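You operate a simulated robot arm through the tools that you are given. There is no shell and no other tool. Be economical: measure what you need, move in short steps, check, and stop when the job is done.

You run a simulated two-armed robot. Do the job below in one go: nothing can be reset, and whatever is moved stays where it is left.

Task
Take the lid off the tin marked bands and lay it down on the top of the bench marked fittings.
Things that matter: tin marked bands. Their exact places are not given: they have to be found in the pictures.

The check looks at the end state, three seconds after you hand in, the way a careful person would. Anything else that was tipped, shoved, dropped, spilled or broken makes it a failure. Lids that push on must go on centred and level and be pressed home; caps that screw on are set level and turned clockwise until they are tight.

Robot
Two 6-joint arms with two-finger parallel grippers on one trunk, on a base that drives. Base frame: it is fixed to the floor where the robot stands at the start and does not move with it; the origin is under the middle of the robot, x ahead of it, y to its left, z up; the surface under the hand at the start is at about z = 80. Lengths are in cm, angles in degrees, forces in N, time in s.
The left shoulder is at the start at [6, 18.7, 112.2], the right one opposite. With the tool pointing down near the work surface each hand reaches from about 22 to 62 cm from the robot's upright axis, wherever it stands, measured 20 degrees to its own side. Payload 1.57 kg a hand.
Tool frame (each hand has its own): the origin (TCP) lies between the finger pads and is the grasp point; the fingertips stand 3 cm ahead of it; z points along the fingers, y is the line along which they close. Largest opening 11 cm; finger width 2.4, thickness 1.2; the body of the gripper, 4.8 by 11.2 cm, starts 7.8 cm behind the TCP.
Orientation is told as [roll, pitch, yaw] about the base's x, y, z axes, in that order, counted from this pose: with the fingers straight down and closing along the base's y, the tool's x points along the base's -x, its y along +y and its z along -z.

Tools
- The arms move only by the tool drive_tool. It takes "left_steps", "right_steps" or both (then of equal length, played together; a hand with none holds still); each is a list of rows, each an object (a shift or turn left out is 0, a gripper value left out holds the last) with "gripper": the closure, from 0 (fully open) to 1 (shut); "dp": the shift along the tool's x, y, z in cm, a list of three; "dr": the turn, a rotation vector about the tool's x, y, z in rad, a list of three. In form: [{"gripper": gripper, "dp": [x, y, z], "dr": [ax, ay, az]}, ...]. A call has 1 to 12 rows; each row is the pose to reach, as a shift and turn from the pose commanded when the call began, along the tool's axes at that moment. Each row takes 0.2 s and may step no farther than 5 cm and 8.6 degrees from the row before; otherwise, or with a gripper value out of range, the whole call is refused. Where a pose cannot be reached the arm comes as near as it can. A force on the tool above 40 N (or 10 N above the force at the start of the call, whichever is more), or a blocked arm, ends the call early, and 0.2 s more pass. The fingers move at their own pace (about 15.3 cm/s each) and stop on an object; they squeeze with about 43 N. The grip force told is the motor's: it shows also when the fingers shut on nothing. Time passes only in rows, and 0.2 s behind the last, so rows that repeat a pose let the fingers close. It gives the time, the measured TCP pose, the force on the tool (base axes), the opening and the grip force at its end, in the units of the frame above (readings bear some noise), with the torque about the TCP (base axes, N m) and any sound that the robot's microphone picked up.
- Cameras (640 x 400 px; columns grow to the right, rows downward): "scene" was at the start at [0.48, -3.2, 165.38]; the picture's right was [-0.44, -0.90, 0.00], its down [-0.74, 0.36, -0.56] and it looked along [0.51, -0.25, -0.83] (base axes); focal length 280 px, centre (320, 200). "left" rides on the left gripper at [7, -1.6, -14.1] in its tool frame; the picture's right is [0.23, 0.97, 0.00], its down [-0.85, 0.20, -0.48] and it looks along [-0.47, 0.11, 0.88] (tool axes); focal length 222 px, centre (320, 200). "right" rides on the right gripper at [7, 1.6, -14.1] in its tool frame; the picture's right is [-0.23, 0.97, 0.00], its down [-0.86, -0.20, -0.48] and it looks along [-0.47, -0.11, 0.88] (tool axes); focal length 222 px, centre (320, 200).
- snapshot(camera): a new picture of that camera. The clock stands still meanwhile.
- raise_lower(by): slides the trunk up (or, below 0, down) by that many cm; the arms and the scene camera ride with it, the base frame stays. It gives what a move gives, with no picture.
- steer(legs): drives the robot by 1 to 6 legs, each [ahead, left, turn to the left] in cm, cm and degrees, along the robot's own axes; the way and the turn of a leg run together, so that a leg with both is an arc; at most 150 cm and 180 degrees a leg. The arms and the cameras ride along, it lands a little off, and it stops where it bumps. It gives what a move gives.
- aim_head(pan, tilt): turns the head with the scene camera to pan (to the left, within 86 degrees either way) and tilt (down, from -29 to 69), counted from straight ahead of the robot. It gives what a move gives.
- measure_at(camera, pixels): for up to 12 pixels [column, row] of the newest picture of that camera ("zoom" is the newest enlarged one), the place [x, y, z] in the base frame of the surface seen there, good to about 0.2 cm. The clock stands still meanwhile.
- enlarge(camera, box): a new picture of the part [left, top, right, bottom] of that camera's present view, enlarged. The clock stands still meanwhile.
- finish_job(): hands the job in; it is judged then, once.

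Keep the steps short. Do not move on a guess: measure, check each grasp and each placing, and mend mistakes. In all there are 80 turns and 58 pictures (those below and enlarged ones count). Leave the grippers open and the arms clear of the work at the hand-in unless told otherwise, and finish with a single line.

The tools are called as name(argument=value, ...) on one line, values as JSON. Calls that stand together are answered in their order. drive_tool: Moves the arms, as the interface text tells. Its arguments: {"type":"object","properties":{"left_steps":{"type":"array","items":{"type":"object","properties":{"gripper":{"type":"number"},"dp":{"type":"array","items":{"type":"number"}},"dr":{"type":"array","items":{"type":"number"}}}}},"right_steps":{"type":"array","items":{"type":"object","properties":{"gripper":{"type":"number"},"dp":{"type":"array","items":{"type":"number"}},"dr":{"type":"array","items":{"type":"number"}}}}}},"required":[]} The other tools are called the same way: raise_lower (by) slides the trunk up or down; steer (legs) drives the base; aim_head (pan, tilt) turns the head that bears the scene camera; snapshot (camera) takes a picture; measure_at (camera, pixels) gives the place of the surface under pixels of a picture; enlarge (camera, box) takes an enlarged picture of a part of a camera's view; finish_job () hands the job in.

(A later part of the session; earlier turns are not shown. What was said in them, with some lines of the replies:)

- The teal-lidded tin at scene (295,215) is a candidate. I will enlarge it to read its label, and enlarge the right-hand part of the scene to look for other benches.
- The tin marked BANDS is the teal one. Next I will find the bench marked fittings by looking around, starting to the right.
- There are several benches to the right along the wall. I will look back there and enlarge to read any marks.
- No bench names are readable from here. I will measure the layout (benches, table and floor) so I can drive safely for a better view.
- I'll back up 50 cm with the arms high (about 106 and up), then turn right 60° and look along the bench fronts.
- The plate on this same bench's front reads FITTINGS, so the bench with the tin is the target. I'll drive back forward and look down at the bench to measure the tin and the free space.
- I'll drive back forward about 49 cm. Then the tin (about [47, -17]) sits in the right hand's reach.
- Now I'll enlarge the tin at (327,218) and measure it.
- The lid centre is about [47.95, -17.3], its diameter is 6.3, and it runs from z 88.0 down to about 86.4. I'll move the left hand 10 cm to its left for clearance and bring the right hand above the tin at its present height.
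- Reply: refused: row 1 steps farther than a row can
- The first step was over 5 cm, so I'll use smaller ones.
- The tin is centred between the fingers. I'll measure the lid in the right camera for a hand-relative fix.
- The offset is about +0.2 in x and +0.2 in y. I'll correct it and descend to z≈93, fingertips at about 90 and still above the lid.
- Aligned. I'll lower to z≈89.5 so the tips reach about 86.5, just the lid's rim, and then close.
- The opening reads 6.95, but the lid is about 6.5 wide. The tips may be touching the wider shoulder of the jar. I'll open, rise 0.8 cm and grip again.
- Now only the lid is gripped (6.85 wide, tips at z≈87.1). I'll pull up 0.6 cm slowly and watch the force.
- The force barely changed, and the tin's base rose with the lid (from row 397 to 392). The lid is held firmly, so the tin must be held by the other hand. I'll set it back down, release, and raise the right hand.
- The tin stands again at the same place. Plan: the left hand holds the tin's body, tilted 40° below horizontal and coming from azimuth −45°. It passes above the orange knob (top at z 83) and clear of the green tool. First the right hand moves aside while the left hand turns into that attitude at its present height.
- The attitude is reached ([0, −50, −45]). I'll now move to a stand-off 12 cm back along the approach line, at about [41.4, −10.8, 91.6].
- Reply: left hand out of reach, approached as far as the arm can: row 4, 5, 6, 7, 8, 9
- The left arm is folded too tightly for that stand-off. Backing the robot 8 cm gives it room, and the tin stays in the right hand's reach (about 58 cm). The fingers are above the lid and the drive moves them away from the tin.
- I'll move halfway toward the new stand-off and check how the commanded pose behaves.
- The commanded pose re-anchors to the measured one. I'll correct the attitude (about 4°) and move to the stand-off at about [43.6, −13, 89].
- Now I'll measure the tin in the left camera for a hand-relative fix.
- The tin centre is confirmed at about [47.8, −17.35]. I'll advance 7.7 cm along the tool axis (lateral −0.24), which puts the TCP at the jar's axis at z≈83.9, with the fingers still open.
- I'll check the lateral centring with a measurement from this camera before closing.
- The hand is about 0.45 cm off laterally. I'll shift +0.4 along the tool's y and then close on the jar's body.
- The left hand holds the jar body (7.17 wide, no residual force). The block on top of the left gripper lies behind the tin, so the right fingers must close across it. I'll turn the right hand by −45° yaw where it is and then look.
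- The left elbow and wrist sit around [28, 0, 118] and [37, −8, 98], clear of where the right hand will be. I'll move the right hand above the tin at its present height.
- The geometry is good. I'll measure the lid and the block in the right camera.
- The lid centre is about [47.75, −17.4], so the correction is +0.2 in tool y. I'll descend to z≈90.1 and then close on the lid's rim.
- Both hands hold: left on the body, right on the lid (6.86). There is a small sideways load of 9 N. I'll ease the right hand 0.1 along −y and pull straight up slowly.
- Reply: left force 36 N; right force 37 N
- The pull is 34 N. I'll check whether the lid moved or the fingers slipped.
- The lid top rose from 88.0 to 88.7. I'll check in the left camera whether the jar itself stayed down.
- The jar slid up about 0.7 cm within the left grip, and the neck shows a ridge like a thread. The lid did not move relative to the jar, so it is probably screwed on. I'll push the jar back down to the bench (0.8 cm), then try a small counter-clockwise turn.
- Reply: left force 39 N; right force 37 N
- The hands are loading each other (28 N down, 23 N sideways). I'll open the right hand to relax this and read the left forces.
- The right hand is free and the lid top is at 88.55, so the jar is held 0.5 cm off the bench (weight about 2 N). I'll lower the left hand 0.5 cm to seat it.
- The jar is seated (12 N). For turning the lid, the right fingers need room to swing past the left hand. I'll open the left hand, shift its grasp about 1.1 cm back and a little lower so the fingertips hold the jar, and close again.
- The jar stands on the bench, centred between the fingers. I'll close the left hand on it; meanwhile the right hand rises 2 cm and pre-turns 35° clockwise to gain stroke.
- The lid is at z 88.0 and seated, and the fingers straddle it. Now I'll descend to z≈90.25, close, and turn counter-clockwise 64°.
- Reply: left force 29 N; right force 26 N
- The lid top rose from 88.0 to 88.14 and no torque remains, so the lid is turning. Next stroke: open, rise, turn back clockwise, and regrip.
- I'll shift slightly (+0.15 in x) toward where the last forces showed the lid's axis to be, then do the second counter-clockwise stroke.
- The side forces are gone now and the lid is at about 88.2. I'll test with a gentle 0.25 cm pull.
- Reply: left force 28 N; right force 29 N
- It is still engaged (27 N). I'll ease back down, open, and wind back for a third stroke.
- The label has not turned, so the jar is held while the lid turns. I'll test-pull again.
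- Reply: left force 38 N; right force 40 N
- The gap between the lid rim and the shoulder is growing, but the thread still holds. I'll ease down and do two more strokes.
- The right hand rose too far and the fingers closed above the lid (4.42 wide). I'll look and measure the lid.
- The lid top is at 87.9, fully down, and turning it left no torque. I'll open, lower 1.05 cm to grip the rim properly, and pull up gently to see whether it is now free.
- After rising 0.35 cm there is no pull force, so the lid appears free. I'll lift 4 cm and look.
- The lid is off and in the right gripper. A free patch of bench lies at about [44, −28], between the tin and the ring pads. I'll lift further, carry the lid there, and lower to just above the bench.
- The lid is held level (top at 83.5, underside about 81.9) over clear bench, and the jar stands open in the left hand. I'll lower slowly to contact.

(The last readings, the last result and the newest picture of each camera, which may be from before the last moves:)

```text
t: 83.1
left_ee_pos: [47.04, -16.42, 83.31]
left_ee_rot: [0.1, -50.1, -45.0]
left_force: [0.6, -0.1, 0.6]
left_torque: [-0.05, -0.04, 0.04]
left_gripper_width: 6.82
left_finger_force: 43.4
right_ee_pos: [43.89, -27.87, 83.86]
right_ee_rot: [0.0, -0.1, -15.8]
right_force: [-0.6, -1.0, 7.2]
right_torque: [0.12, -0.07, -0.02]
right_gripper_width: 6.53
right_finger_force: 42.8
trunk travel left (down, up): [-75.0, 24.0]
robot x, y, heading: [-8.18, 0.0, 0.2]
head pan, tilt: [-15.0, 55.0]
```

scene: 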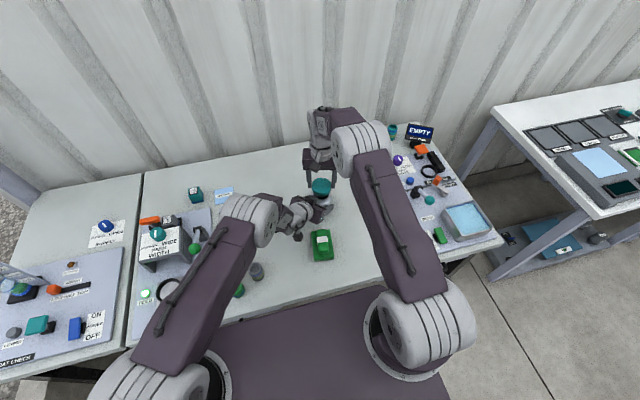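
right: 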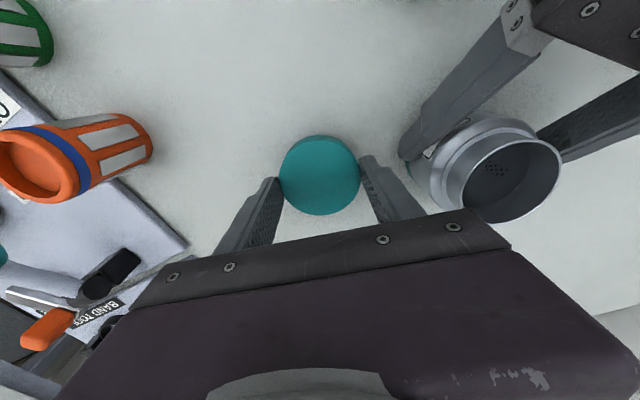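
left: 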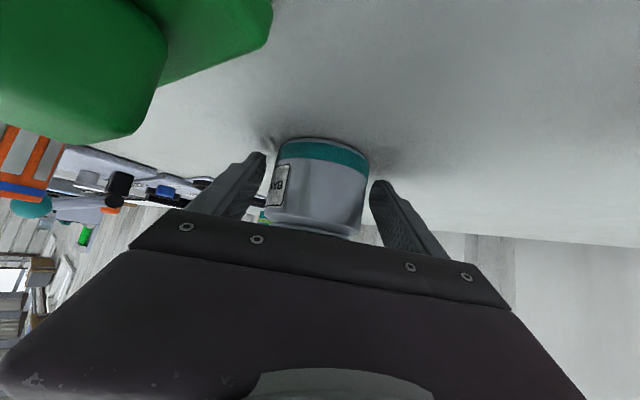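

There is contact (7 N up). I'll open the right hand a little, rise straight up, then open fully.

drive_tool(right_steps=[{"gripper": 0.35}, {"gripper": 0.26}, {"gripper": 0.26}, {"dp": [0, 0, -2]}, {"dp": [0, 0, -6]}, {"dp": [0, 0, -10]}, {"dp": [0, 0, -14]}, {"dp": [0, 0, -18], "gripper": 0}, {"dp": [0, 0, -22], "gripper": 0}, {"dp": [0, 0, -22], "gripper": 0}])

snapshot(camera="right")

measure_at(camera="right", pixels=[[320, 135], [310, 130], [330, 140], [250, 150]])

```text
t: 85.3
left_ee_pos: [47.1, -16.35, 83.16]
left_ee_rot: [0.1, -50.2, -44.9]
left_force: [-0.7, 0.6, 2.9]
left_torque: [-0.08, 0.03, -0.03]
left_gripper_width: 6.84
left_finger_force: 43.0
right_ee_pos: [44.17, -27.95, 106.03]
right_ee_rot: [0.0, 0.0, -15.8]
right_force: [0.3, 0.0, -0.3]
right_torque: [0.0, 0.0, 0.01]
right_gripper_width: 10.99
right_finger_force: 0.0
trunk travel left (down, up): [-75.0, 24.0]
robot x, y, heading: [-7.98, 0.09, -0.1]
head pan, tilt: [-15.0, 55.0]
```

```text
3 pictures are left
```

right: 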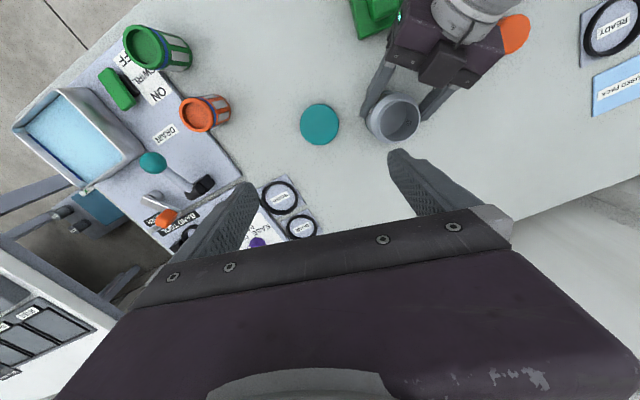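

```text
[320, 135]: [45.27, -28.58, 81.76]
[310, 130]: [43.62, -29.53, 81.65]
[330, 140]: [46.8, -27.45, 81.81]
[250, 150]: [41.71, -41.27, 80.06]
```

The lid lies flat (top at 81.7). I'll move the right hand away to its side, release the jar gently with the left hand, back out along its axis, and rise.

drive_tool(left_steps=[{"gripper": 0.35}, {"gripper": 0.25}, {"gripper": 0.2}, {"gripper": 0.2}, {"dp": [0, 0, -2.5]}, {"dp": [0, 0, -5]}, {"dp": [0, 0, -7]}, {"dp": [-3, 0, -9.5]}, {"dp": [-6, 0, -12], "gripper": 0}, {"dp": [-9, 0, -14.5], "gripper": 0}, {"dp": [-12, 0, -17], "gripper": 0}, {"dp": [-12, 0, -17], "gripper": 0}], right_steps=[{"dp": [0, -3, 0]}, {"dp": [0, -6, 0]}, {"dp": [1, -9, 0]}, {"dp": [2, -11, 0]}, {"dp": [4, -11, 0]}, {"dp": [6, -11, 0]}, {"dp": [8, -11, 0]}, {"dp": [10, -11, 0]}, {"dp": [10, -11, 0]}, {"dp": [10, -11, 0]}, {"dp": [10, -11, 0]}, {"dp": [10, -11, 0]}])

snapshot(camera="scene")

measure_at(camera="scene", pixels=[[322, 190], [322, 185], [322, 205], [358, 200], [322, 195]])

```text
t: 87.9
left_ee_pos: [43.25, -12.78, 103.52]
left_ee_rot: [0.1, -50.0, -44.8]
left_force: [1.0, -0.7, -0.5]
left_torque: [-0.03, 0.05, -0.01]
left_gripper_width: 10.98
left_finger_force: 0.0
left hand out of reach, approached as far as the arm can: row 7
right_ee_pos: [31.22, -35.69, 105.7]
right_ee_rot: [0.0, 0.0, -15.8]
right_force: [0.5, 0.1, -0.5]
right_torque: [0.0, 0.0, 0.03]
right_gripper_width: 11.02
right_finger_force: 0.1
trunk travel left (down, up): [-75.0, 24.0]
robot x, y, heading: [-8.53, 0.2, -0.2]
head pan, tilt: [-15.0, 55.0]
```

```text
2 pictures are left
```

scene: 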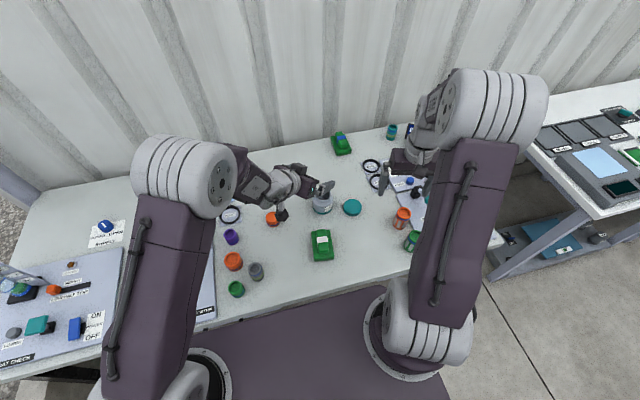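

```text
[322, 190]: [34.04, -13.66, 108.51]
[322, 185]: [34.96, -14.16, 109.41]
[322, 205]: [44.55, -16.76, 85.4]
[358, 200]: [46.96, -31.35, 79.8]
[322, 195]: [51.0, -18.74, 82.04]
```

The tin stands upright and open, and the lid lies flat beside it. I'll move the left hand clear to its left and up, then take a final look.

drive_tool(left_steps=[{"dp": [-1, 3, -1]}, {"dp": [-2, 6, -2]}, {"dp": [-3, 9, -3]}, {"dp": [-3.5, 13, -3.5]}, {"dp": [-3.5, 15, -4]}, {"dp": [-3.5, 15, -4]}])

enlarge(camera="scene", box=[260, 150, 420, 270])

```text
t: 89.3
left_ee_pos: [53.22, -1.51, 108.91]
left_ee_rot: [0.1, -50.1, -44.9]
left_force: [0.2, 0.3, -0.6]
left_torque: [0.02, 0.02, 0.0]
left_gripper_width: 11.0
left_finger_force: 0.1
right_ee_pos: [31.26, -35.8, 105.76]
right_ee_rot: [0.0, 0.0, -15.7]
right_force: [-0.3, -0.7, 0.2]
right_torque: [0.0, -0.01, 0.03]
right_gripper_width: 10.96
right_finger_force: 0.0
trunk travel left (down, up): [-75.0, 24.0]
robot x, y, heading: [-8.19, -0.13, -0.0]
head pan, tilt: [-15.0, 55.0]
```

```text
3.33 times, centred on (340, 210) of scene
```

zoom: 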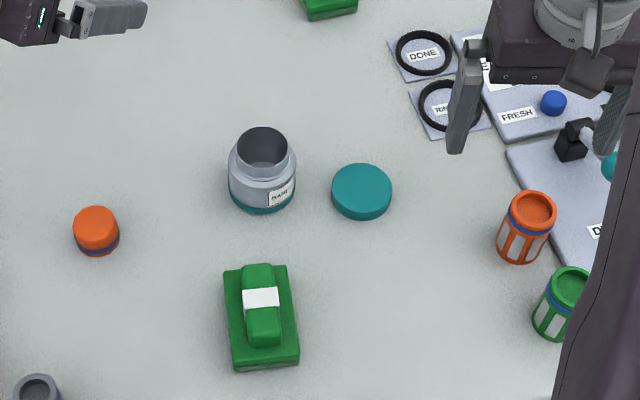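

The tin stands upright and open, the lid lies flat on the fittings bench, the neighbouring objects are undisturbed, and both grippers are open and clear. I'll hand in now.

finish_job()

```text
The job is handed in.
```

The lid is off the tin marked bands and lies flat on the top of the fittings bench, with the tin standing upright and open beside it.
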